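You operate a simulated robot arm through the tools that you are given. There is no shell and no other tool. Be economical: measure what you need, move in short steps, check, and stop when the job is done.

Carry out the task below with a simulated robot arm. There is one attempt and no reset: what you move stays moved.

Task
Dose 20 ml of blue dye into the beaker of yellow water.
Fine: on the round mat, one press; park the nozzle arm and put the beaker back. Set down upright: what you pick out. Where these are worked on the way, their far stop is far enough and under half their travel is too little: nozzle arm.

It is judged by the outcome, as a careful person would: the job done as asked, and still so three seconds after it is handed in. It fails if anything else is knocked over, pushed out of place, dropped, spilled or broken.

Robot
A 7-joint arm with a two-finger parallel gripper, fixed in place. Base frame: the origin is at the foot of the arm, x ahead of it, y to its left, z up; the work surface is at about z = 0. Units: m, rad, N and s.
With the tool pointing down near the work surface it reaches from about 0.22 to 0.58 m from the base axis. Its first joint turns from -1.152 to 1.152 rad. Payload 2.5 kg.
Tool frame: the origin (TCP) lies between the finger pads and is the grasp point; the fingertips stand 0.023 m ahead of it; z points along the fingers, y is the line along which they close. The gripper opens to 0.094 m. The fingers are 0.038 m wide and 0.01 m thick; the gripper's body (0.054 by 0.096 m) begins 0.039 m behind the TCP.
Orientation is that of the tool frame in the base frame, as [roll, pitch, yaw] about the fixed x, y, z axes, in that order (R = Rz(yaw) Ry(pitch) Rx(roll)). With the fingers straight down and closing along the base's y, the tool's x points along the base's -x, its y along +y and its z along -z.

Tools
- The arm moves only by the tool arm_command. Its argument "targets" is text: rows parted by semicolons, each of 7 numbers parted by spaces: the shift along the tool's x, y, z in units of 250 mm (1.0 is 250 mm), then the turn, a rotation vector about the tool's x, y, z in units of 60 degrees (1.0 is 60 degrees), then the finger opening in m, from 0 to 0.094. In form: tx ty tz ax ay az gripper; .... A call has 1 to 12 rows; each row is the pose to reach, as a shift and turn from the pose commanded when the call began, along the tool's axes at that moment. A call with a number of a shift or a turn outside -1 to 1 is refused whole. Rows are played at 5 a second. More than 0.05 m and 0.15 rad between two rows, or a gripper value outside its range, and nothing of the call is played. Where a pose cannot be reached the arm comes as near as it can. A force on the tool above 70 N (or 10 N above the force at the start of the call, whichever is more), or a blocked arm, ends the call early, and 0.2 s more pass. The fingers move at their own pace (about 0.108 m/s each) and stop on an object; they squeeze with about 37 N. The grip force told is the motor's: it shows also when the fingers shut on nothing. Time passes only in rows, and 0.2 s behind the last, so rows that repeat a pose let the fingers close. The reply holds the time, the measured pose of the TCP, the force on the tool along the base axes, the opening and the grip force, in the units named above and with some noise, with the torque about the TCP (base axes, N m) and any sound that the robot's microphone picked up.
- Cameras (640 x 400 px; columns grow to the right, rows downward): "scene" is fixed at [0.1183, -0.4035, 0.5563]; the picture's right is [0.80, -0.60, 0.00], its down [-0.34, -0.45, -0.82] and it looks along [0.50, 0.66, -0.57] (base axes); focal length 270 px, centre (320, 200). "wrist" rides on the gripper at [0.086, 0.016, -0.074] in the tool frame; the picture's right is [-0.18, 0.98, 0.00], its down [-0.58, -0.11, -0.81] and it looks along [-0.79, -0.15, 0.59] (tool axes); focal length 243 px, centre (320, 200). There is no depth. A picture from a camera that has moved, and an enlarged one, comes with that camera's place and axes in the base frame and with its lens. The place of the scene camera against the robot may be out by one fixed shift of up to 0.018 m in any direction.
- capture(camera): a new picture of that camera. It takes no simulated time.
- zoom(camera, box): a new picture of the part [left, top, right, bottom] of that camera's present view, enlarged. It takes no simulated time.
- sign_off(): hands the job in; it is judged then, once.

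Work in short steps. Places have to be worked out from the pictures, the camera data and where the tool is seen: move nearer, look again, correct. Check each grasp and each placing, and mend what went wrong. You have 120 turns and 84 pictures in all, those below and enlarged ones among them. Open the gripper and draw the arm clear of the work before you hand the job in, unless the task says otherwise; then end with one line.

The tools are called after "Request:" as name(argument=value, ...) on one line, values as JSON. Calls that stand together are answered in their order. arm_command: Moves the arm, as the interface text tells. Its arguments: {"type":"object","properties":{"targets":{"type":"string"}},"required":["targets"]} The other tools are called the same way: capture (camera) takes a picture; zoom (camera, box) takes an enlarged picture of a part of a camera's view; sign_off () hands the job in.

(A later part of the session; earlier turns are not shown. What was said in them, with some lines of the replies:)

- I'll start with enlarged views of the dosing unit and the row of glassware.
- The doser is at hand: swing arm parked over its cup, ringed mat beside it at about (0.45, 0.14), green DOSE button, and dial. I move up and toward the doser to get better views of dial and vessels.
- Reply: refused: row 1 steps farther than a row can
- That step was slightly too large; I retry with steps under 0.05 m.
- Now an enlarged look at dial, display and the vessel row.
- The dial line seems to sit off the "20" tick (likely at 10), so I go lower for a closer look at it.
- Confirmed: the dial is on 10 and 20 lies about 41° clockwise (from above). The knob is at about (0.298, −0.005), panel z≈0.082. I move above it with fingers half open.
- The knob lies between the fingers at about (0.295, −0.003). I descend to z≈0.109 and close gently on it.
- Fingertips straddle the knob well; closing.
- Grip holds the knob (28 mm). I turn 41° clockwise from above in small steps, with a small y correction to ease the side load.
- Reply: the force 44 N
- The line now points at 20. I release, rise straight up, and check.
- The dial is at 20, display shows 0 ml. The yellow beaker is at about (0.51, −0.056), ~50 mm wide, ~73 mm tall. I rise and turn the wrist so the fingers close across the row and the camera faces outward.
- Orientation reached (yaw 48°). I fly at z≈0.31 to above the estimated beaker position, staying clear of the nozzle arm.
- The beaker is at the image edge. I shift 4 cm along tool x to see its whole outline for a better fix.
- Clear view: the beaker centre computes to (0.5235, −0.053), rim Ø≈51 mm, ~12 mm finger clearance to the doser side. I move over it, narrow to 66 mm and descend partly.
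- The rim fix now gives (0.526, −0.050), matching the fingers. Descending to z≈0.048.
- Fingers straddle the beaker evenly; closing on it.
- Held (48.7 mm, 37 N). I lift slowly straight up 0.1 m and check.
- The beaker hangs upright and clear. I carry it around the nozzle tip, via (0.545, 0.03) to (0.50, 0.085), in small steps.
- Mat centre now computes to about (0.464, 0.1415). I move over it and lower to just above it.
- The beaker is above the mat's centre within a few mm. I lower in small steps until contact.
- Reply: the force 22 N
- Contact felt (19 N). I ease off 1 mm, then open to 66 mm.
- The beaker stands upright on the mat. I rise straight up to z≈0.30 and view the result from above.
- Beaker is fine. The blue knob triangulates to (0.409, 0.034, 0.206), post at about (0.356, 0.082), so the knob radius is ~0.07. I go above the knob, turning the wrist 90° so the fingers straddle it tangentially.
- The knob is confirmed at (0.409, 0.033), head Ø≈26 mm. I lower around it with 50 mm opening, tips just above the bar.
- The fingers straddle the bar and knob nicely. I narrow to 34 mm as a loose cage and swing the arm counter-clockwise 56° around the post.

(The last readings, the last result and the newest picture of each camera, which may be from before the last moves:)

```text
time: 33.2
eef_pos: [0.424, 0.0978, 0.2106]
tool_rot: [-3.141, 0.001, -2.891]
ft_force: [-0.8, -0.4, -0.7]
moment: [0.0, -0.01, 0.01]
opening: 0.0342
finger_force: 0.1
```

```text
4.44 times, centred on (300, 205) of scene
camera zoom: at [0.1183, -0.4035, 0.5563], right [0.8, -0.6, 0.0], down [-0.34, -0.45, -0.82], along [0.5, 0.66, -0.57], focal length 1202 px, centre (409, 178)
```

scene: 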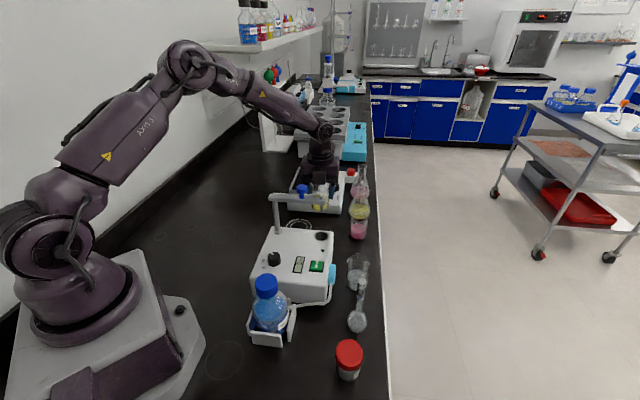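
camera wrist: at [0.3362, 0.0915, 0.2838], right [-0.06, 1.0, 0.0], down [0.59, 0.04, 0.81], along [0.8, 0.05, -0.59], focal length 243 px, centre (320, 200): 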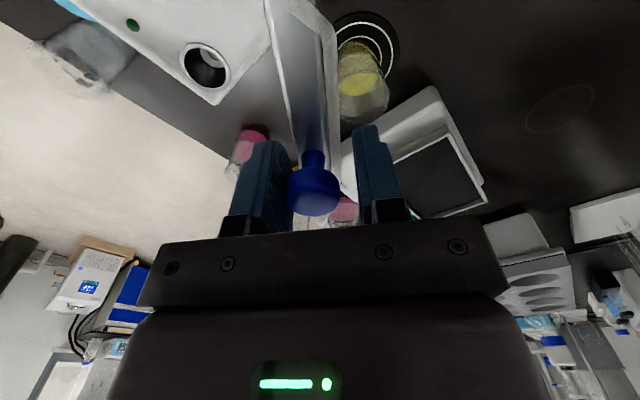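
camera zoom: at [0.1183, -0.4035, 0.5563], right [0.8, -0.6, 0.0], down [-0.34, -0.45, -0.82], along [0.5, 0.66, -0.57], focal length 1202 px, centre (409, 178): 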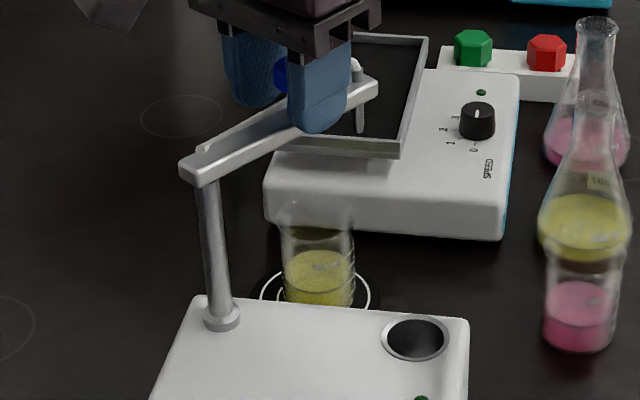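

The arm follows well; bar bearing is now ~12°, beaker is at ~31°. I continue another 20°.

Request:
arm_command(targets="0.0028 0.0398 0 0 0 -0.1333 0.034; 0.0111 0.0788 0 0 0 -0.2667 0.034; 0.0172 0.0978 0 0 0 -0.3333 0.034; 0.0172 0.0978 0 0 0 -0.3333 0.034")

Request:
capture(camera="wrist")

Request:
zoom(camera="scene", box=[240, 160, 360, 250])

```text
time: 34.2
eef_pos: [0.4138, 0.1208, 0.2102]
tool_rot: [3.141, -0.001, -2.545]
ft_force: [0.6, -1.5, -0.5]
moment: [-0.01, 0.04, -0.06]
opening: 0.0347
finger_force: 0.8
```

```text
40 pictures are left
camera wrist: at [0.3332, 0.0838, 0.2843], right [-0.4, 0.92, 0.0], down [0.54, 0.24, 0.81], along [0.74, 0.32, -0.59], focal length 243 px, centre (320, 200)
```

wrist: 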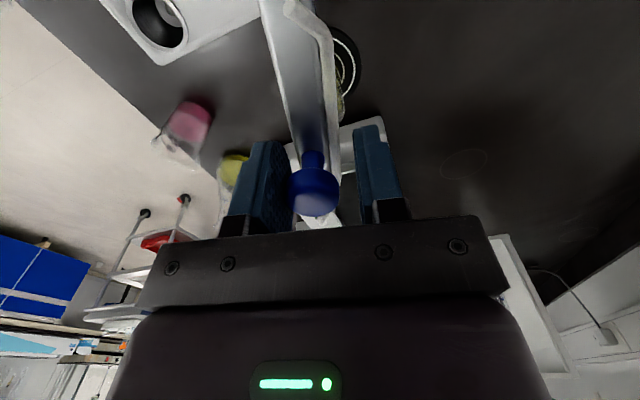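

```text
4.44 times, centred on (300, 205) of scene
camera zoom: at [0.1183, -0.4035, 0.5563], right [0.8, -0.6, 0.0], down [-0.34, -0.45, -0.82], along [0.5, 0.66, -0.57], focal length 1202 px, centre (409, 178)
```

zoom: 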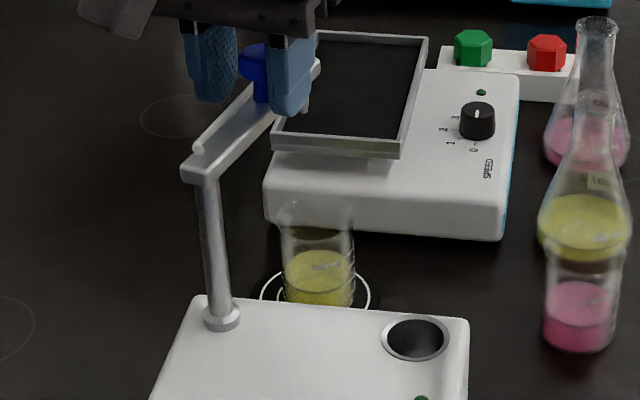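

The bar now bears ~30°, matching the beaker's bearing from the post. I open a little, rise and look at the nozzle over the beaker.

Request:
arm_command(targets="0 0 0 0 0 0 0.05; 0 0 0 0 0 0 0.05; 0 0 -0.12 0 0 0 0.05; 0 0 -0.24 0 0 0 0.05; 0 0 -0.36 0 0 0 0.05; 0.15 0 -0.44 0 0 0 0.05; 0.3 0 -0.44 0 0 0 0.05; 0.4 0 -0.44 0 0 0 0.05")

Request:
zoom(camera="scene", box=[260, 160, 340, 220])

Request:
capture(camera="wrist")

```text
time: 36.0
eef_pos: [0.3312, 0.0629, 0.3205]
tool_rot: [-3.14, 0.001, -2.544]
ft_force: [-0.2, -0.3, -0.1]
moment: [-0.01, -0.03, 0.01]
opening: 0.05
finger_force: 0.1
```

```text
6.67 times, centred on (300, 190) of scene
camera zoom: at [0.1183, -0.4035, 0.5563], right [0.8, -0.6, 0.0], down [-0.34, -0.45, -0.82], along [0.5, 0.66, -0.57], focal length 1803 px, centre (453, 267)
```

zoom: 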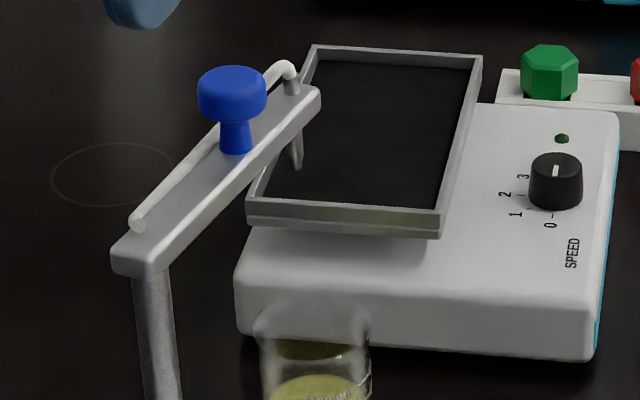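

```text
37 pictures are left
camera wrist: at [0.2494, 0.0255, 0.3955], right [-0.4, 0.92, 0.0], down [0.54, 0.24, 0.81], along [0.74, 0.32, -0.59], focal length 243 px, centre (320, 200)
```

wrist: 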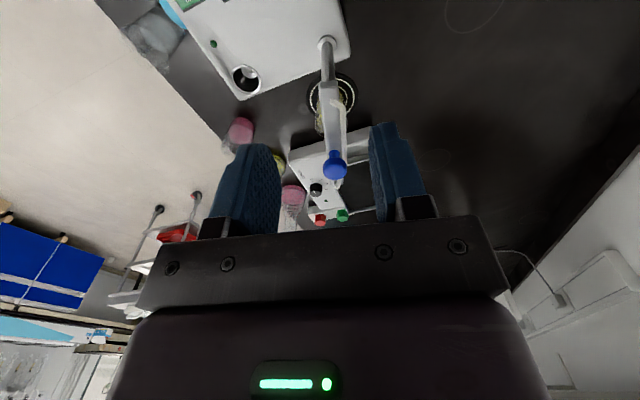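

From the parked cup position the nozzle radius is ~0.12 m, putting it within ~8 mm of the beaker's centre. One zoom to verify from this side.

Request:
zoom(camera="wrist", box=[270, 30, 400, 210])

```text
2.22 times, centred on (335, 120) of wrist
camera zoom: at [0.2494, 0.0255, 0.3955], right [-0.4, 0.92, 0.0], down [0.54, 0.24, 0.81], along [0.74, 0.32, -0.59], focal length 539 px, centre (287, 378)
```

zoom: 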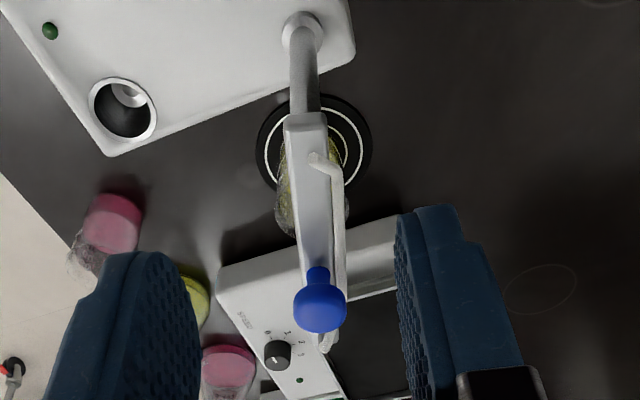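

The nozzle axis falls within the beaker mouth. Now to the DOSE button at about (0.368, −0.069): I move above it with fingers closed, turning the wrist back so the camera sits over the dial side.

Request:
arm_command(targets="0.025 -0.075 0 0 0 0.14 0.03; 0.05 -0.15 0 0 0 0.28 0.0; 0.075 -0.225 0 0 0 0.42 0.0; 0.1 -0.3 0 0 0 0.56 0.0; 0.125 -0.375 0 0 0 0.7 0.0; 0.15 -0.45 0 0 0 0.84 0.0; 0.174 -0.52 0 0 0 0.98 0.0")

Request:
arm_command(targets="0 0 0.1 0 0 0.14 0; 0 0 0.2 0 0 0.28 0; 0 0 0.3 0 0 0.29 0; 0 0 0.4 0 0 0.29 0; 0 0 0.4 0 0 0.29 0")

Request:
capture(camera="wrist")

Request:
zoom(camera="scene", box=[240, 180, 380, 300])

```text
time: 37.6
eef_pos: [0.3673, -0.068, 0.3199]
tool_rot: [-3.141, 0.0, 2.709]
ft_force: [0.8, 0.1, 0.1]
moment: [0.0, 0.0, 0.01]
opening: 0.0001
finger_force: 37.1
```

```text
time: 38.8
eef_pos: [0.3677, -0.0658, 0.2197]
tool_rot: [-3.141, 0.0, 2.408]
ft_force: [-1.0, 0.3, 0.4]
moment: [0.04, -0.01, 0.01]
opening: 0.0
finger_force: 36.8
```

```text
35 pictures are left
camera wrist: at [0.3141, 0.0016, 0.2937], right [0.8, 0.61, 0.0], down [0.36, -0.47, 0.81], along [0.49, -0.64, -0.59], focal length 243 px, centre (320, 200)
```

wrist: 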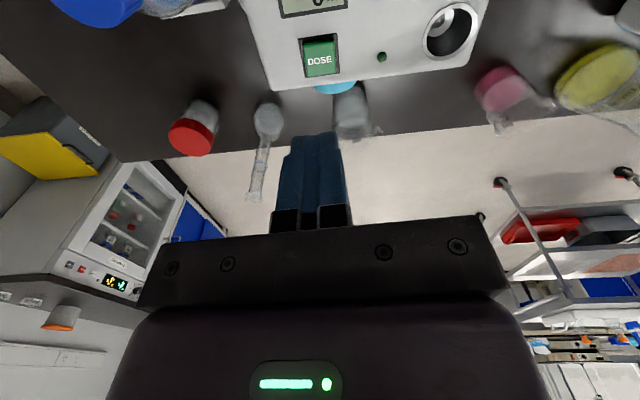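

```text
3.33 times, centred on (310, 240) of scene
camera zoom: at [0.1183, -0.4035, 0.5563], right [0.8, -0.6, 0.0], down [-0.34, -0.45, -0.82], along [0.5, 0.66, -0.57], focal length 902 px, centre (353, 67)
```

zoom: 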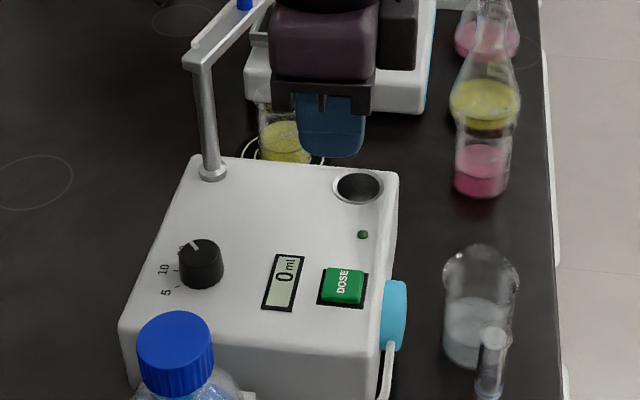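

The button is under the fingertips at (0.366, −0.066). I lower to about 12 mm above it and check alignment.

Request:
arm_command(targets="0 0 0.12 0 0 0 0; 0 0 0.24 0 0 0 0; 0 0 0.34 0 0 0 0; 0 0 0.375 0 0 0 0; 0 0 0.375 0 0 0 0")

Request:
zoom(camera="wrist", box=[240, 50, 400, 200])

Request:
zoom(camera="scene", box=[280, 220, 350, 290])

```text
time: 40.0
eef_pos: [0.3692, -0.0674, 0.1268]
tool_rot: [3.14, 0.001, 2.407]
ft_force: [0.4, 1.0, -0.7]
moment: [0.01, -0.01, -0.04]
opening: 0.0
finger_force: 37.3
```

```text
2.67 times, centred on (320, 125) of wrist
camera zoom: at [0.3161, 0.0005, 0.2009], right [0.8, 0.61, 0.0], down [0.36, -0.47, 0.81], along [0.49, -0.64, -0.59], focal length 647 px, centre (320, 400)
```

zoom: 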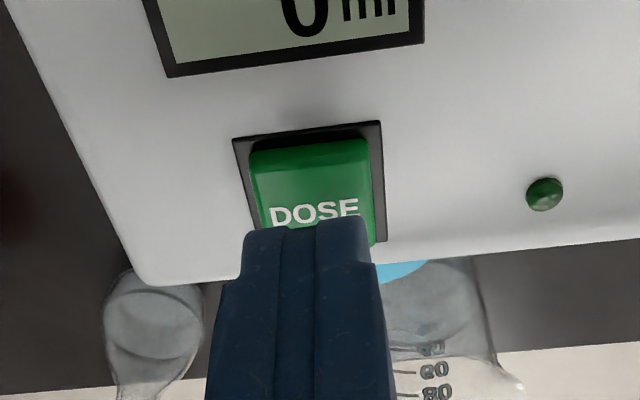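

```text
5.71 times, centred on (315, 255) of scene
camera zoom: at [0.1183, -0.4035, 0.5563], right [0.8, -0.6, 0.0], down [-0.34, -0.45, -0.82], along [0.5, 0.66, -0.57], focal length 1546 px, centre (349, -114)
```

zoom: 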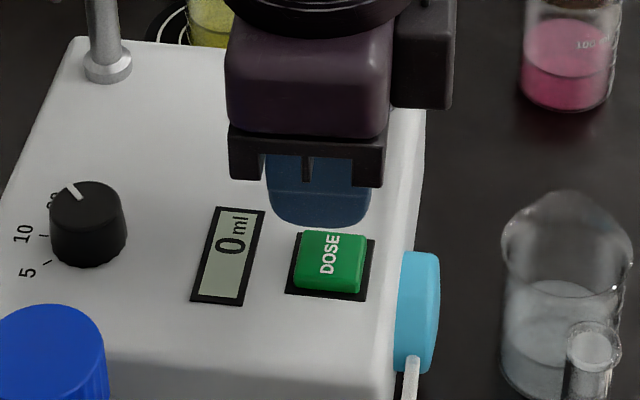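

Button centre is ~6 mm back along tool x; I correct that and press down slowly, watching force.

Request:
arm_command(targets="0.024 0 0 0 0 0 0; 0.024 0 0.03 0 0 0 0; 0.024 0 0.05 0 0 0 0; 0.024 0 0.06 0 0 0 0; 0.024 0 0.066 0 0 0 0")

Request:
zoom(camera="scene", box=[280, 220, 350, 290])

```text
time: 41.2
eef_pos: [0.3638, -0.0625, 0.1108]
tool_rot: [3.14, 0.0, 2.408]
ft_force: [0.1, -0.3, -0.4]
moment: [0.02, 0.03, -0.02]
opening: 0.0001
finger_force: 36.8
```

```text
5.71 times, centred on (315, 255) of scene
camera zoom: at [0.1183, -0.4035, 0.5563], right [0.8, -0.6, 0.0], down [-0.34, -0.45, -0.82], along [0.5, 0.66, -0.57], focal length 1546 px, centre (349, -114)
```

zoom: 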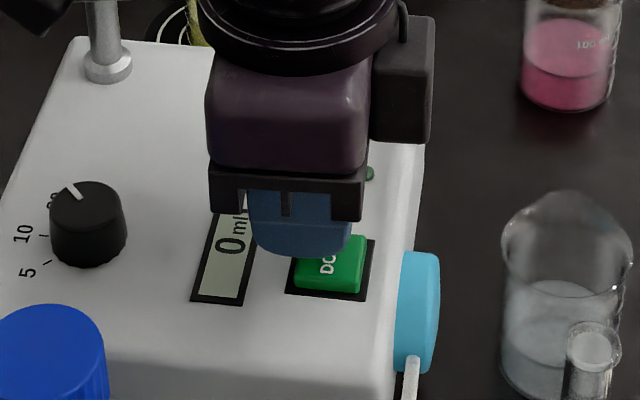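

No contact yet; the scene view suggests the tip is slightly too far back (toward the display). I check with the wrist camera at this height.

Request:
zoom(camera="wrist", box=[240, 50, 400, 200])

```text
2.67 times, centred on (320, 125) of wrist
camera zoom: at [0.31, 0.0044, 0.1852], right [0.8, 0.61, 0.0], down [0.36, -0.47, 0.81], along [0.49, -0.64, -0.59], focal length 647 px, centre (320, 400)
```

zoom: 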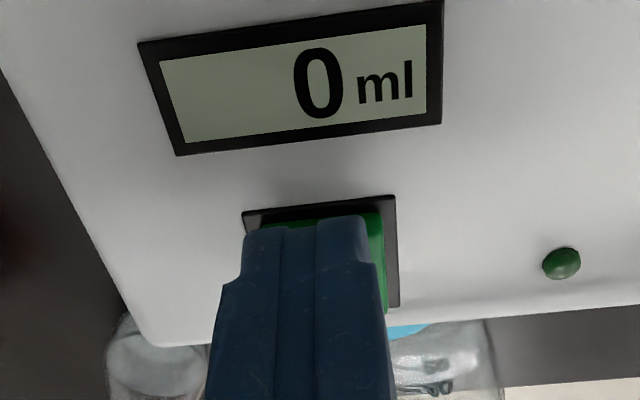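

The tip covers most of the button; I shift 4 mm outward to centre and press on in fine steps.

Request:
arm_command(targets="-0.016 -0.004 0 0 0 0 0; -0.016 -0.004 0.008 0 0 0 0; -0.016 -0.004 0.014 0 0 0 0; -0.016 -0.004 0.02 0 0 0 0; -0.016 -0.004 0.02 0 0 0 0")

Request:
zoom(camera="wrist", box=[240, 50, 400, 200])

```text
time: 42.4
eef_pos: [0.3655, -0.0674, 0.1056]
tool_rot: [-3.14, 0.0, 2.405]
ft_force: [-0.4, 0.2, -0.9]
moment: [-0.02, 0.02, -0.01]
opening: 0.0003
finger_force: 36.9
```

```text
2.67 times, centred on (320, 125) of wrist
camera zoom: at [0.3118, 0.0011, 0.1801], right [0.8, 0.61, 0.0], down [0.36, -0.47, 0.81], along [0.49, -0.64, -0.59], focal length 647 px, centre (320, 400)
```

zoom: 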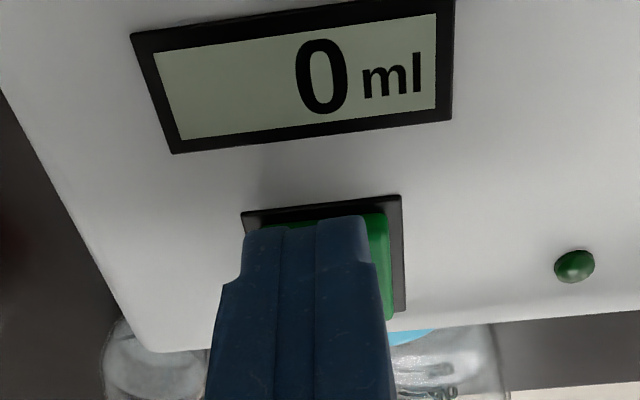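

Still no contact, so the panel is lower than I figured. Continuing down in 2 mm steps; contact will stop or show.

Request:
arm_command(targets="0 0.008 0.008 0 0 0 0; 0 0.008 0.014 0 0 0 0; 0 0.008 0.02 0 0 0 0; 0 0.008 0.024 0 0 0 0")

Request:
zoom(camera="wrist", box=[240, 50, 400, 200])

```text
time: 43.4
eef_pos: [0.367, -0.065, 0.1007]
tool_rot: [3.139, 0.0, 2.408]
ft_force: [-1.1, 2.1, 10.1]
moment: [0.03, 0.02, -0.03]
opening: 0.0
finger_force: 37.4
heard: click
```

```text
2.67 times, centred on (320, 125) of wrist
camera zoom: at [0.3136, 0.0027, 0.174], right [0.79, 0.61, 0.0], down [0.36, -0.47, 0.81], along [0.49, -0.64, -0.59], focal length 647 px, centre (320, 400)
```

zoom: 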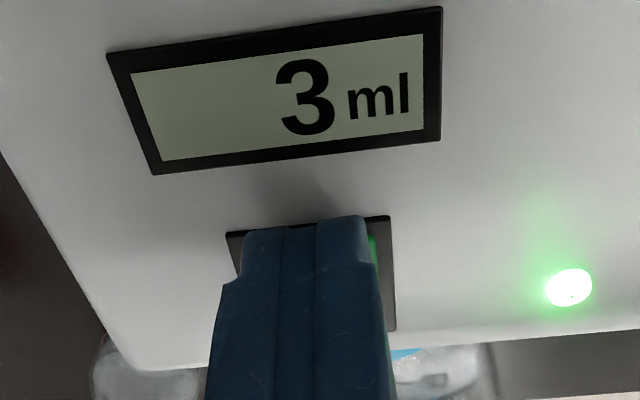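

A click, the lamp is green and the display counts up (3 ml). I lift straight off so it is just one press, and wait for the dose.

Request:
arm_command(targets="0 0 -0.05 0 0 0 0; 0 0 -0.15 0 0 0 0; 0 0 -0.3 0 0 0 0; 0 0 -0.45 0 0 0 0; 0 0 -0.5 0 0 0 0; 0 0 -0.5 0 0 0 0; 0 0 -0.5 0 0 0 0; 0 0 -0.5 0 0 0 0; 0 0 -0.5 0 0 0 0; 0 0 -0.5 0 0 0 0; 0 0 -0.5 0 0 0 0; 0 0 -0.5 0 0 0 0")

Request:
zoom(camera="scene", box=[240, 160, 360, 280])

```text
time: 46.0
eef_pos: [0.368, -0.0646, 0.2239]
tool_rot: [-3.141, -0.001, 2.406]
ft_force: [1.5, 0.2, 0.4]
moment: [0.02, 0.04, 0.02]
opening: 0.0001
finger_force: 37.4
```

```text
3.33 times, centred on (300, 220) of scene
camera zoom: at [0.1183, -0.4035, 0.5563], right [0.8, -0.6, 0.0], down [-0.34, -0.45, -0.82], along [0.5, 0.66, -0.57], focal length 902 px, centre (387, 133)
```

zoom: 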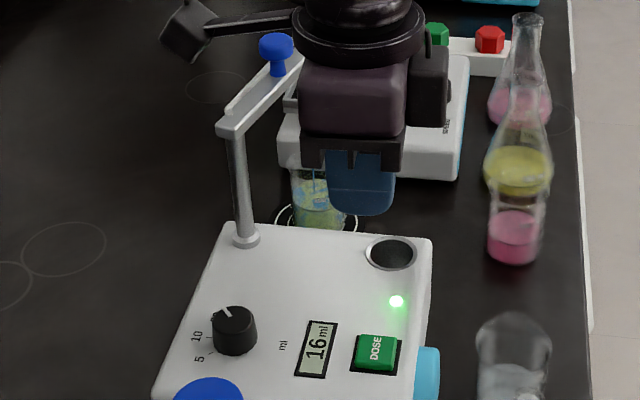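

Dosing at 16 ml, with blue falling into the beaker. I rise a little and wait for it to finish.

Request:
arm_command(targets="0 0 -0.1 0 0 0 0.0; 0 0 -0.2 0 0 0 0.0; 0 0 -0.3 0 0 0 0.0; 0 0 -0.38 0 0 0 0.02; 0 0 -0.38 0 0 0 0.05; 0 0 -0.38 0 0 0 0.05; 0 0 -0.38 0 0 0 0.05; 0 0 -0.38 0 0 0 0.05; 0 0 -0.38 0 0 0 0.05; 0 0 -0.38 0 0 0 0.05")

Request:
zoom(camera="scene", box=[240, 160, 360, 280])

```text
time: 48.2
eef_pos: [0.366, -0.065, 0.3182]
tool_rot: [3.14, -0.001, 2.406]
ft_force: [-0.1, 0.1, 0.7]
moment: [-0.04, -0.03, 0.0]
opening: 0.0501
finger_force: 0.0
```

```text
3.33 times, centred on (300, 220) of scene
camera zoom: at [0.1183, -0.4035, 0.5563], right [0.8, -0.6, 0.0], down [-0.34, -0.45, -0.82], along [0.5, 0.66, -0.57], focal length 902 px, centre (387, 133)
```

zoom: 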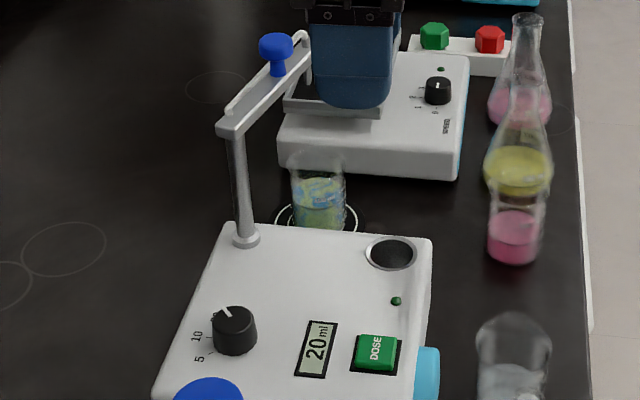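

Display 20 ml, lamp off: dose done. Now back above the blue knob at about (0.4175, 0.1165) with the fingers set tangentially (yaw 210°).

Request:
arm_command(targets="0.048 0.097 0 0 0 -0.14 0.05; 0.097 0.193 0 0 0 -0.28 0.05; 0.145 0.29 0 0 0 -0.42 0.05; 0.194 0.387 0 0 0 -0.56 0.05; 0.242 0.484 0 0 0 -0.7 0.05; 0.29 0.58 0 0 0 -0.84 0.05; 0.339 0.677 0 0 0 -0.98 0.05")

Request:
arm_command(targets="0 0 0 0 0 -0.14 0.05; 0 0 0 0 0 -0.22 0.05; 0 0 0 0 0 -0.22 0.05")

Request:
capture(camera="wrist")

```text
time: 49.8
eef_pos: [0.4172, 0.1187, 0.3209]
tool_rot: [-3.141, 0.0, -2.846]
ft_force: [0.5, 0.2, 0.5]
moment: [0.01, 0.03, 0.03]
opening: 0.0499
finger_force: 0.1
```

```text
time: 50.6
eef_pos: [0.4168, 0.1195, 0.32]
tool_rot: [-3.142, -0.001, -2.617]
ft_force: [0.4, 0.8, -0.2]
moment: [0.0, -0.05, 0.0]
opening: 0.0496
finger_force: 0.0
```

```text
25 pictures are left
camera wrist: at [0.3336, 0.087, 0.3939], right [-0.33, 0.94, 0.0], down [0.56, 0.2, 0.81], along [0.76, 0.27, -0.59], focal length 243 px, centre (320, 200)
```

wrist: 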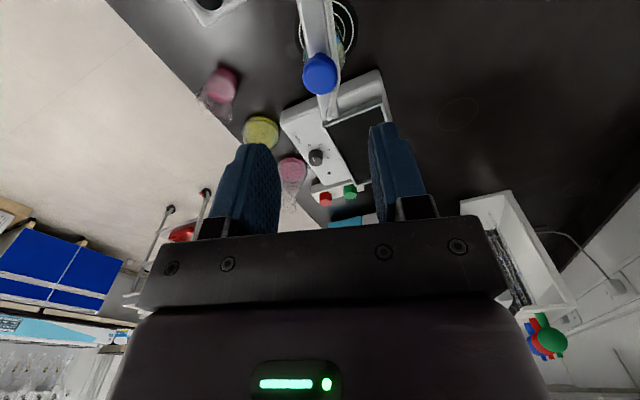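

The knob reads (0.420, 0.117); a 4 mm correction, then I descend around it as before.

Request:
arm_command(targets="-0.004 -0.015 0.12 0 0 0 0.05; -0.004 -0.015 0.26 0 0 0 0.05; -0.004 -0.015 0.38 0 0 0 0.05; -0.004 -0.015 0.442 0 0 0 0.05; -0.004 -0.015 0.442 0 0 0 0.05")

Request:
capture(camera="wrist")

```text
time: 51.8
eef_pos: [0.4196, 0.1149, 0.2091]
tool_rot: [-3.141, 0.0, -2.619]
ft_force: [0.5, -0.6, -0.6]
moment: [0.01, 0.0, 0.02]
opening: 0.0499
finger_force: 0.0
```

```text
24 pictures are left
camera wrist: at [0.3374, 0.0838, 0.2836], right [-0.33, 0.94, 0.0], down [0.56, 0.2, 0.81], along [0.76, 0.27, -0.59], focal length 243 px, centre (320, 200)
```

wrist: 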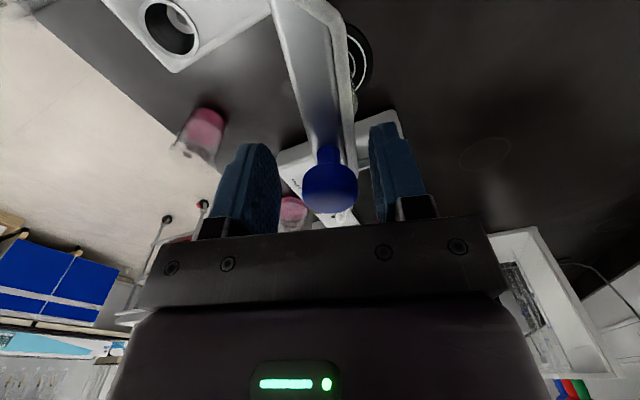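

Good straddle. Narrow the cage and swing clockwise 56°.

Request:
arm_command(targets="0 0 0 0 0 0 0.034; 0 0 0 0 0 0 0.034; 0.0028 -0.0398 0 0 0 0.1333 0.034; 0.0111 -0.0788 0 0 0 0.2667 0.034; 0.0247 -0.1163 0 0 0 0.4 0.034; 0.0435 -0.1516 0 0 0 0.5333 0.034; 0.0669 -0.1838 0 0 0 0.6667 0.034; 0.0946 -0.2125 0 0 0 0.8 0.034; 0.1261 -0.2371 0 0 0 0.9333 0.034; 0.1261 -0.2371 0 0 0 0.9333 0.034")

```text
time: 54.0
eef_pos: [0.4229, 0.0481, 0.2076]
tool_rot: [-3.14, -0.001, 2.683]
ft_force: [0.8, 0.0, -0.1]
moment: [-0.06, 0.01, -0.03]
opening: 0.034
finger_force: 0.2
```

No resistance; bearing −26° now. I continue 19° more toward the park stop.

Request:
arm_command(targets="0.0028 -0.0398 0 0 0 0.1333 0.034; 0.0085 -0.069 0 0 0 0.2333 0.034; 0.014 -0.0884 0 0 0 0.3 0.034; 0.0156 -0.0931 0 0 0 0.3167 0.034; 0.0156 -0.0931 0 0 0 0.3167 0.034")

Request:
zoom(camera="scene", box=[260, 160, 340, 250])

Request:
capture(camera="wrist")

```text
time: 55.2
eef_pos: [0.4092, 0.0295, 0.2095]
tool_rot: [3.141, 0.003, 2.354]
ft_force: [5.1, 2.7, -0.9]
moment: [-0.05, -0.02, -0.1]
opening: 0.0367
finger_force: 3.6
```

```text
4.44 times, centred on (300, 205) of scene
camera zoom: at [0.1183, -0.4035, 0.5563], right [0.8, -0.6, 0.0], down [-0.34, -0.45, -0.82], along [0.5, 0.66, -0.57], focal length 1202 px, centre (409, 178)
```

zoom: 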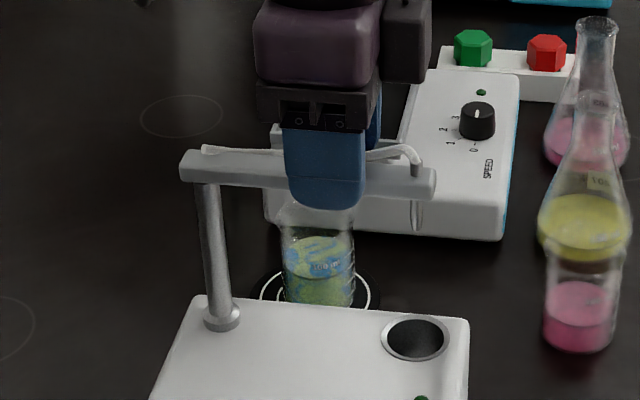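

```text
22 pictures are left
camera wrist: at [0.3587, 0.1001, 0.2832], right [0.83, 0.56, 0.0], down [0.33, -0.49, 0.81], along [0.46, -0.67, -0.59], focal length 243 px, centre (320, 200)
```

wrist: 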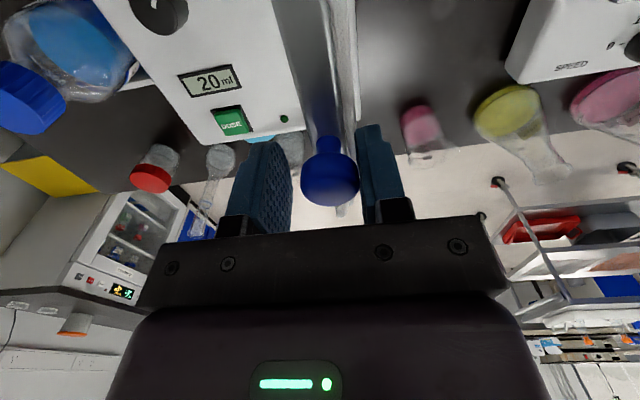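

Resistance (6 N, finger deflected) shows the park stop is reached. I open, rise, and compare with the initial picture.

Request:
arm_command(targets="0 0 0 0 0 0 0.05; 0 0.01 0 0 0 0 0.055; 0 0.01 -0.12 0 0 0 0.055; 0 0.01 -0.26 0 0 0 0.06; 0 0.01 -0.4 0 0 0 0.066; 0 0.01 -0.4 0 0 0 0.066")

Request:
zoom(camera="scene", box=[220, 150, 400, 262])

```text
time: 56.6
eef_pos: [0.412, 0.0301, 0.3098]
tool_rot: [3.14, 0.0, 2.357]
ft_force: [0.3, -0.2, 0.2]
moment: [-0.02, 0.06, 0.01]
opening: 0.066
finger_force: 0.0
```

```text
3.56 times, centred on (310, 206) of scene
camera zoom: at [0.1183, -0.4035, 0.5563], right [0.8, -0.6, 0.0], down [-0.34, -0.45, -0.82], along [0.5, 0.66, -0.57], focal length 962 px, centre (356, 179)
```

zoom: 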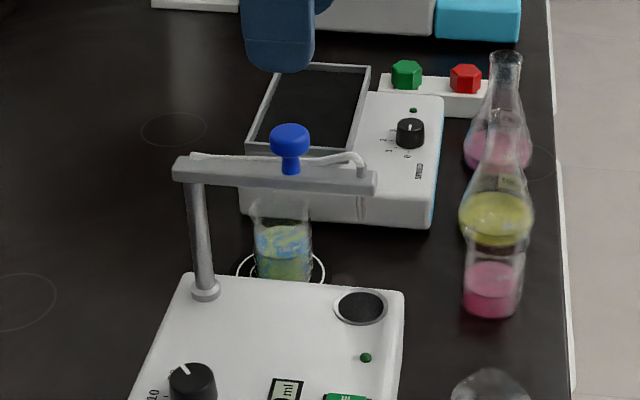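

The nozzle arm is exactly at its original park position. Now back above the beaker, turning the wrist to yaw 48°.

Request:
arm_command(targets="0.024 0.068 0 0 0 0.14 0.066; 0.048 0.136 0 0 0 0.28 0.066; 0.072 0.204 0 0 0 0.42 0.066; 0.096 0.272 0 0 0 0.56 0.066; 0.12 0.34 0 0 0 0.7 0.066; 0.145 0.408 0 0 0 0.84 0.066; 0.17 0.475 0 0 0 0.97 0.066")

Request:
arm_command(targets="0 0 0 0 0 0.14 0.066; 0 0 0 0 0 0.28 0.066; 0 0 0 0 0 0.42 0.066; 0 0 0 0 0 0.478 0.066; 0 0 0 0 0 0.478 0.066")

```text
time: 58.2
eef_pos: [0.4646, 0.1444, 0.3103]
tool_rot: [-3.141, 0.001, 1.336]
ft_force: [0.4, -0.3, -0.2]
moment: [0.02, 0.04, 0.02]
opening: 0.0661
finger_force: 0.1
```

```text
time: 59.4
eef_pos: [0.4652, 0.1442, 0.31]
tool_rot: [-3.141, 0.001, 0.837]
ft_force: [0.2, 0.2, 0.1]
moment: [0.02, 0.03, 0.01]
opening: 0.0659
finger_force: 0.1
```

Over the release position. I descend to z≈0.12 and check the beaker between the fingers.

Request:
arm_command(targets="0.003 0 0.18 0 0 0 0.066; 0.003 0 0.36 0 0 0 0.066; 0.003 0 0.54 0 0 0 0.066; 0.003 0 0.72 0 0 0 0.066; 0.003 0 0.76 0 0 0 0.066; 0.003 0 0.76 0 0 0 0.066")

Request:
capture(camera="wrist")

```text
time: 60.8
eef_pos: [0.4608, 0.1427, 0.1201]
tool_rot: [-3.141, -0.001, 0.84]
ft_force: [-0.2, 0.2, 0.5]
moment: [0.03, -0.01, -0.06]
opening: 0.0662
finger_force: 0.0
```

```text
20 pictures are left
camera wrist: at [0.5312, 0.1952, 0.1935], right [0.61, -0.79, 0.0], down [-0.47, -0.36, 0.81], along [-0.64, -0.49, -0.59], focal length 243 px, centre (320, 200)
```

wrist: 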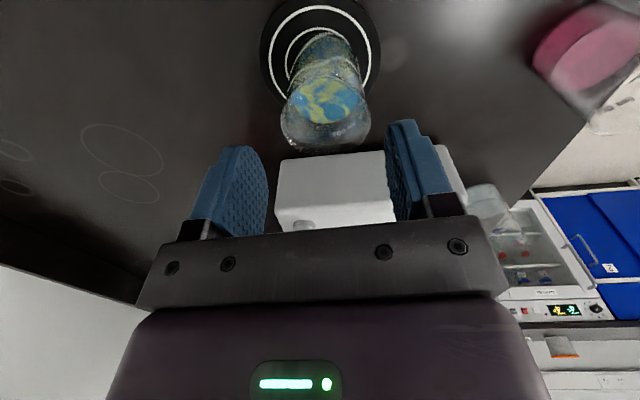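

The beaker (now green/blue) sits 4–5 mm off the tool centre; I correct and descend to the release height 0.0535.

Request:
arm_command(targets="0.018 0.014 0 0 0 0 0.066; 0.018 0.014 0.08 0 0 0 0.066; 0.018 0.014 0.16 0 0 0 0.066; 0.018 0.014 0.23 0 0 0 0.066; 0.018 0.014 0.266 0 0 0 0.066; 0.018 0.014 0.266 0 0 0 0.066")

Request:
capture(camera="wrist")

```text
time: 62.2
eef_pos: [0.4708, 0.1455, 0.0524]
tool_rot: [3.14, 0.0, 0.84]
ft_force: [0.6, 0.4, 0.1]
moment: [-0.04, 0.02, -0.01]
opening: 0.0659
finger_force: 0.1
```

```text
19 pictures are left
camera wrist: at [0.5401, 0.1972, 0.1269], right [0.61, -0.79, 0.0], down [-0.47, -0.36, 0.81], along [-0.64, -0.49, -0.59], focal length 243 px, centre (320, 200)
```

wrist: 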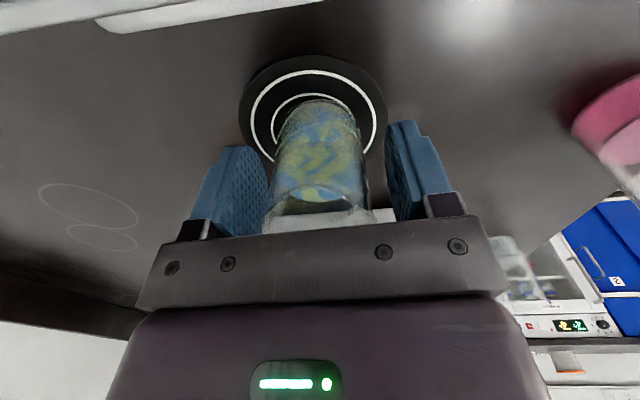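

Slightly too far along tool x (about 4 mm); I nudge back and close.

Request:
arm_command(targets="-0.016 0 0 0 0 0 0.066; -0.016 0 0 0 0 0 0.066; -0.016 0 0 0 0 0 0.05; -0.016 0 0 0 0 0 0.04; -0.016 0 0 0 0 0 0.035; -0.016 0 0 0 0 0 0.035")

```text
time: 63.6
eef_pos: [0.4675, 0.1424, 0.0521]
tool_rot: [-3.14, 0.001, 0.84]
ft_force: [-0.8, 2.3, 0.2]
moment: [0.03, 0.06, -0.04]
opening: 0.0486
finger_force: 36.8
```

Gripped (48.6 mm). Lifting straight up 0.1 m.

Request:
arm_command(targets="0 0 -0.04 0 0 0 0.035; 0 0 -0.1 0 0 0 0.035; 0 0 -0.17 0 0 0 0.035; 0 0 -0.24 0 0 0 0.035; 0 0 -0.31 0 0 0 0.035; 0 0 -0.37 0 0 0 0.035; 0 0 -0.4 0 0 0 0.035; 0 0 -0.4 0 0 0 0.035")

Request:
arm_command(targets="-0.03 0.085 0 0 0 0 0.035; -0.06 0.17 0 0 0 0 0.035; -0.09 0.253 0 0 0 0 0.035; -0.1 0.345 0 0 0 0 0.035; -0.115 0.44 0 0 0 0 0.035; -0.127 0.531 0 0 0 0 0.035; -0.2 0.57 0 0 0 0 0.035; -0.275 0.61 0 0 0 0 0.035; -0.35 0.65 0 0 0 0 0.035; -0.4 0.677 0 0 0 0 0.035; -0.422 0.688 0 0 0 0 0.035; -0.422 0.688 0 0 0 0 0.035")

Request:
capture(camera="wrist")

Request:
capture(camera="scene")

```text
time: 65.4
eef_pos: [0.4684, 0.1421, 0.1546]
tool_rot: [-3.141, -0.001, 0.84]
ft_force: [0.0, 0.3, -1.6]
moment: [-0.02, -0.01, 0.0]
opening: 0.0484
finger_force: 36.8
```

```text
time: 68.0
eef_pos: [0.5255, -0.0504, 0.1549]
tool_rot: [3.14, 0.0, 0.84]
ft_force: [-0.2, 0.2, -0.7]
moment: [0.01, -0.01, -0.01]
opening: 0.0484
finger_force: 37.0
```

```text
18 pictures are left
camera wrist: at [0.5949, -0.0004, 0.2283], right [0.61, -0.79, 0.0], down [-0.47, -0.36, 0.81], along [-0.64, -0.49, -0.59], focal length 243 px, centre (320, 200)
```

wrist: 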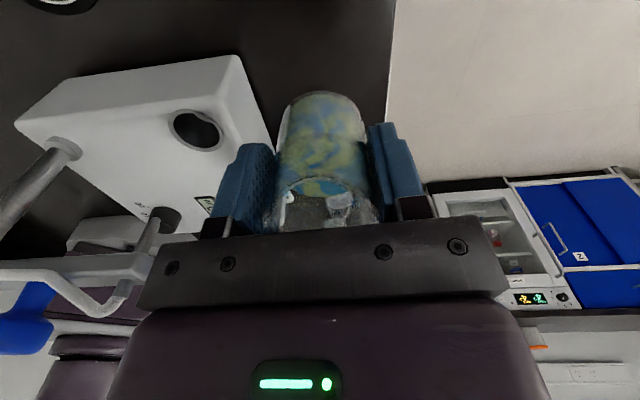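

```text
17 pictures are left
```

scene: 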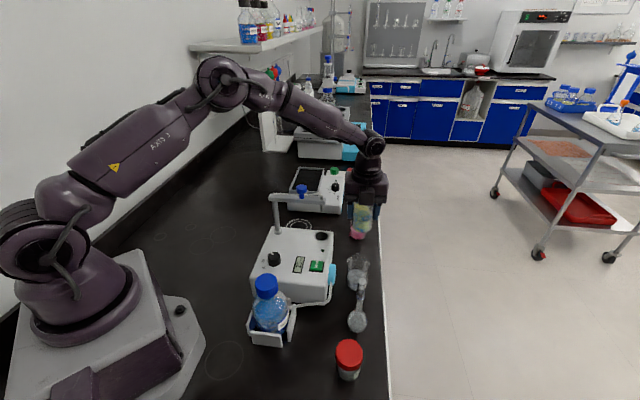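

View matches the picture after the first lift, so it is over its old spot. Lowering gently.

Request:
arm_command(targets="0 0 0.08 0 0 0 0.035; 0 0 0.16 0 0 0 0.035; 0 0 0.24 0 0 0 0.035; 0 0 0.31 0 0 0 0.035; 0 0 0.36 0 0 0 0.035; 0 0 0.39 0 0 0 0.035; 0 0 0.39 0 0 0 0.035")

Request:
arm_command(targets="0 0 0.01 0 0 0 0.035; 0 0 0.018 0 0 0 0.035; 0 0 0.024 0 0 0 0.035; 0 0 0.024 0 0 0 0.035")

```text
time: 69.6
eef_pos: [0.5273, -0.0515, 0.055]
tool_rot: [-3.142, 0.0, 0.839]
ft_force: [0.5, -0.3, -0.9]
moment: [-0.02, -0.01, -0.03]
opening: 0.0486
finger_force: 36.8
```

```text
time: 70.6
eef_pos: [0.5252, -0.0524, 0.0488]
tool_rot: [-3.141, 0.002, 0.84]
ft_force: [-3.4, 0.8, 7.9]
moment: [0.02, 0.26, 0.03]
opening: 0.0486
finger_force: 36.7
```

Contact (8 N up) at z≈0.049. I open to 66 mm and verify before leaving.

Request:
arm_command(targets="0 0 0 0 0 0 0.052; 0 0 0 0 0 0 0.066; 0 0 0 0 0 0 0.066")

Request:
capture(camera="wrist")

```text
time: 71.4
eef_pos: [0.5267, -0.0532, 0.0486]
tool_rot: [3.14, 0.0, 0.839]
ft_force: [-0.3, 0.9, -0.3]
moment: [0.01, 0.02, 0.01]
opening: 0.0657
finger_force: 0.1
```

```text
16 pictures are left
camera wrist: at [0.5957, 0.0007, 0.1233], right [0.61, -0.79, 0.0], down [-0.47, -0.36, 0.81], along [-0.64, -0.49, -0.59], focal length 243 px, centre (320, 200)
```

wrist: 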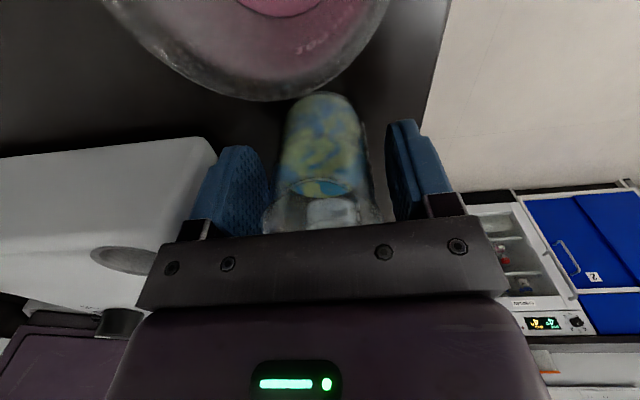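

Upright and free between the fingers. I rise straight up, then inspect.

Request:
arm_command(targets="0 0 -0.08 0 0 0 0.066; 0 0 -0.2 0 0 0 0.066; 0 0 -0.38 0 0 0 0.066; 0 0 -0.56 0 0 0 0.066; 0 0 -0.74 0 0 0 0.066; 0 0 -0.92 0 0 0 0.066; 0 0 -1 0 0 0 0.066; 0 0 -1 0 0 0 0.066")

Request:
arm_command(targets="-0.1 -0.15 -0.05 0 0 0 0.08; -0.2 -0.28 -0.1 0 0 0 0.09; -0.3 -0.42 -0.1 0 0 0 0.09; -0.4 -0.5 -0.1 0 0 0 0.09; -0.4 -0.5 -0.1 0 0 0 0.09")

Request:
zoom(camera="scene", box=[220, 150, 400, 262])

Request:
capture(camera="scene")

```text
time: 73.2
eef_pos: [0.5238, -0.0515, 0.2985]
tool_rot: [-3.141, -0.002, 0.836]
ft_force: [0.3, 0.7, 0.6]
moment: [0.03, 0.03, -0.02]
opening: 0.0664
finger_force: 0.1
```

```text
time: 74.4
eef_pos: [0.3634, -0.0415, 0.3233]
tool_rot: [3.141, 0.0, 0.84]
ft_force: [0.1, -0.2, -0.1]
moment: [-0.01, -0.01, 0.02]
opening: 0.09
finger_force: 0.1
```

```text
3.56 times, centred on (310, 206) of scene
camera zoom: at [0.1183, -0.4035, 0.5563], right [0.8, -0.6, 0.0], down [-0.34, -0.45, -0.82], along [0.5, 0.66, -0.57], focal length 962 px, centre (356, 179)
```

zoom: 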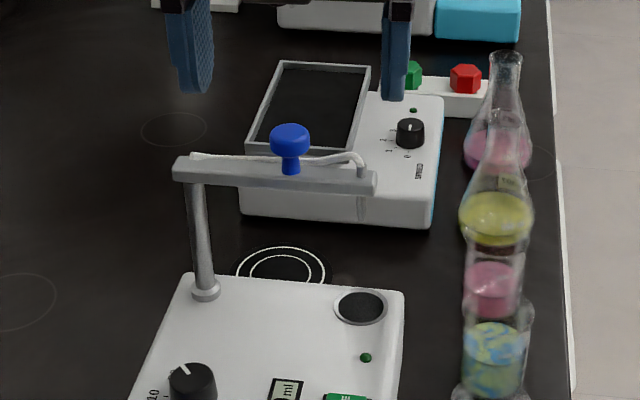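

```text
14 pictures are left
```

scene: 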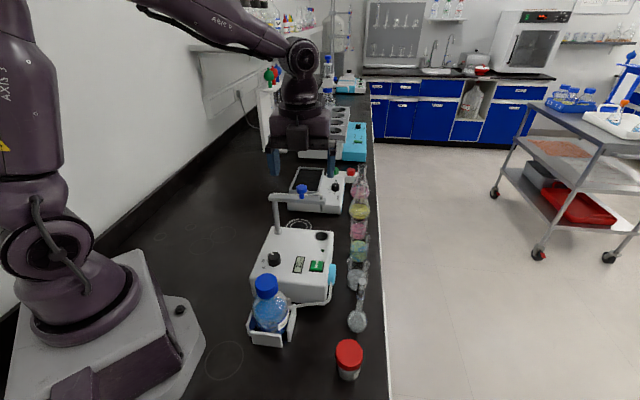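

The beaker stands back in its place, dosed, with the nozzle arm parked, everything else unmoved, and the arm open and clear. I hand the job in.

Request:
sign_off()

```text
The job is handed in.
```

I set the dial from 10 to 20 ml and dosed the blue dye into the beaker of yellow water with one press on the round mat. The display read 20 ml when it finished. The nozzle arm is parked where it started and the beaker stands upright within a few millimetres of its original spot.
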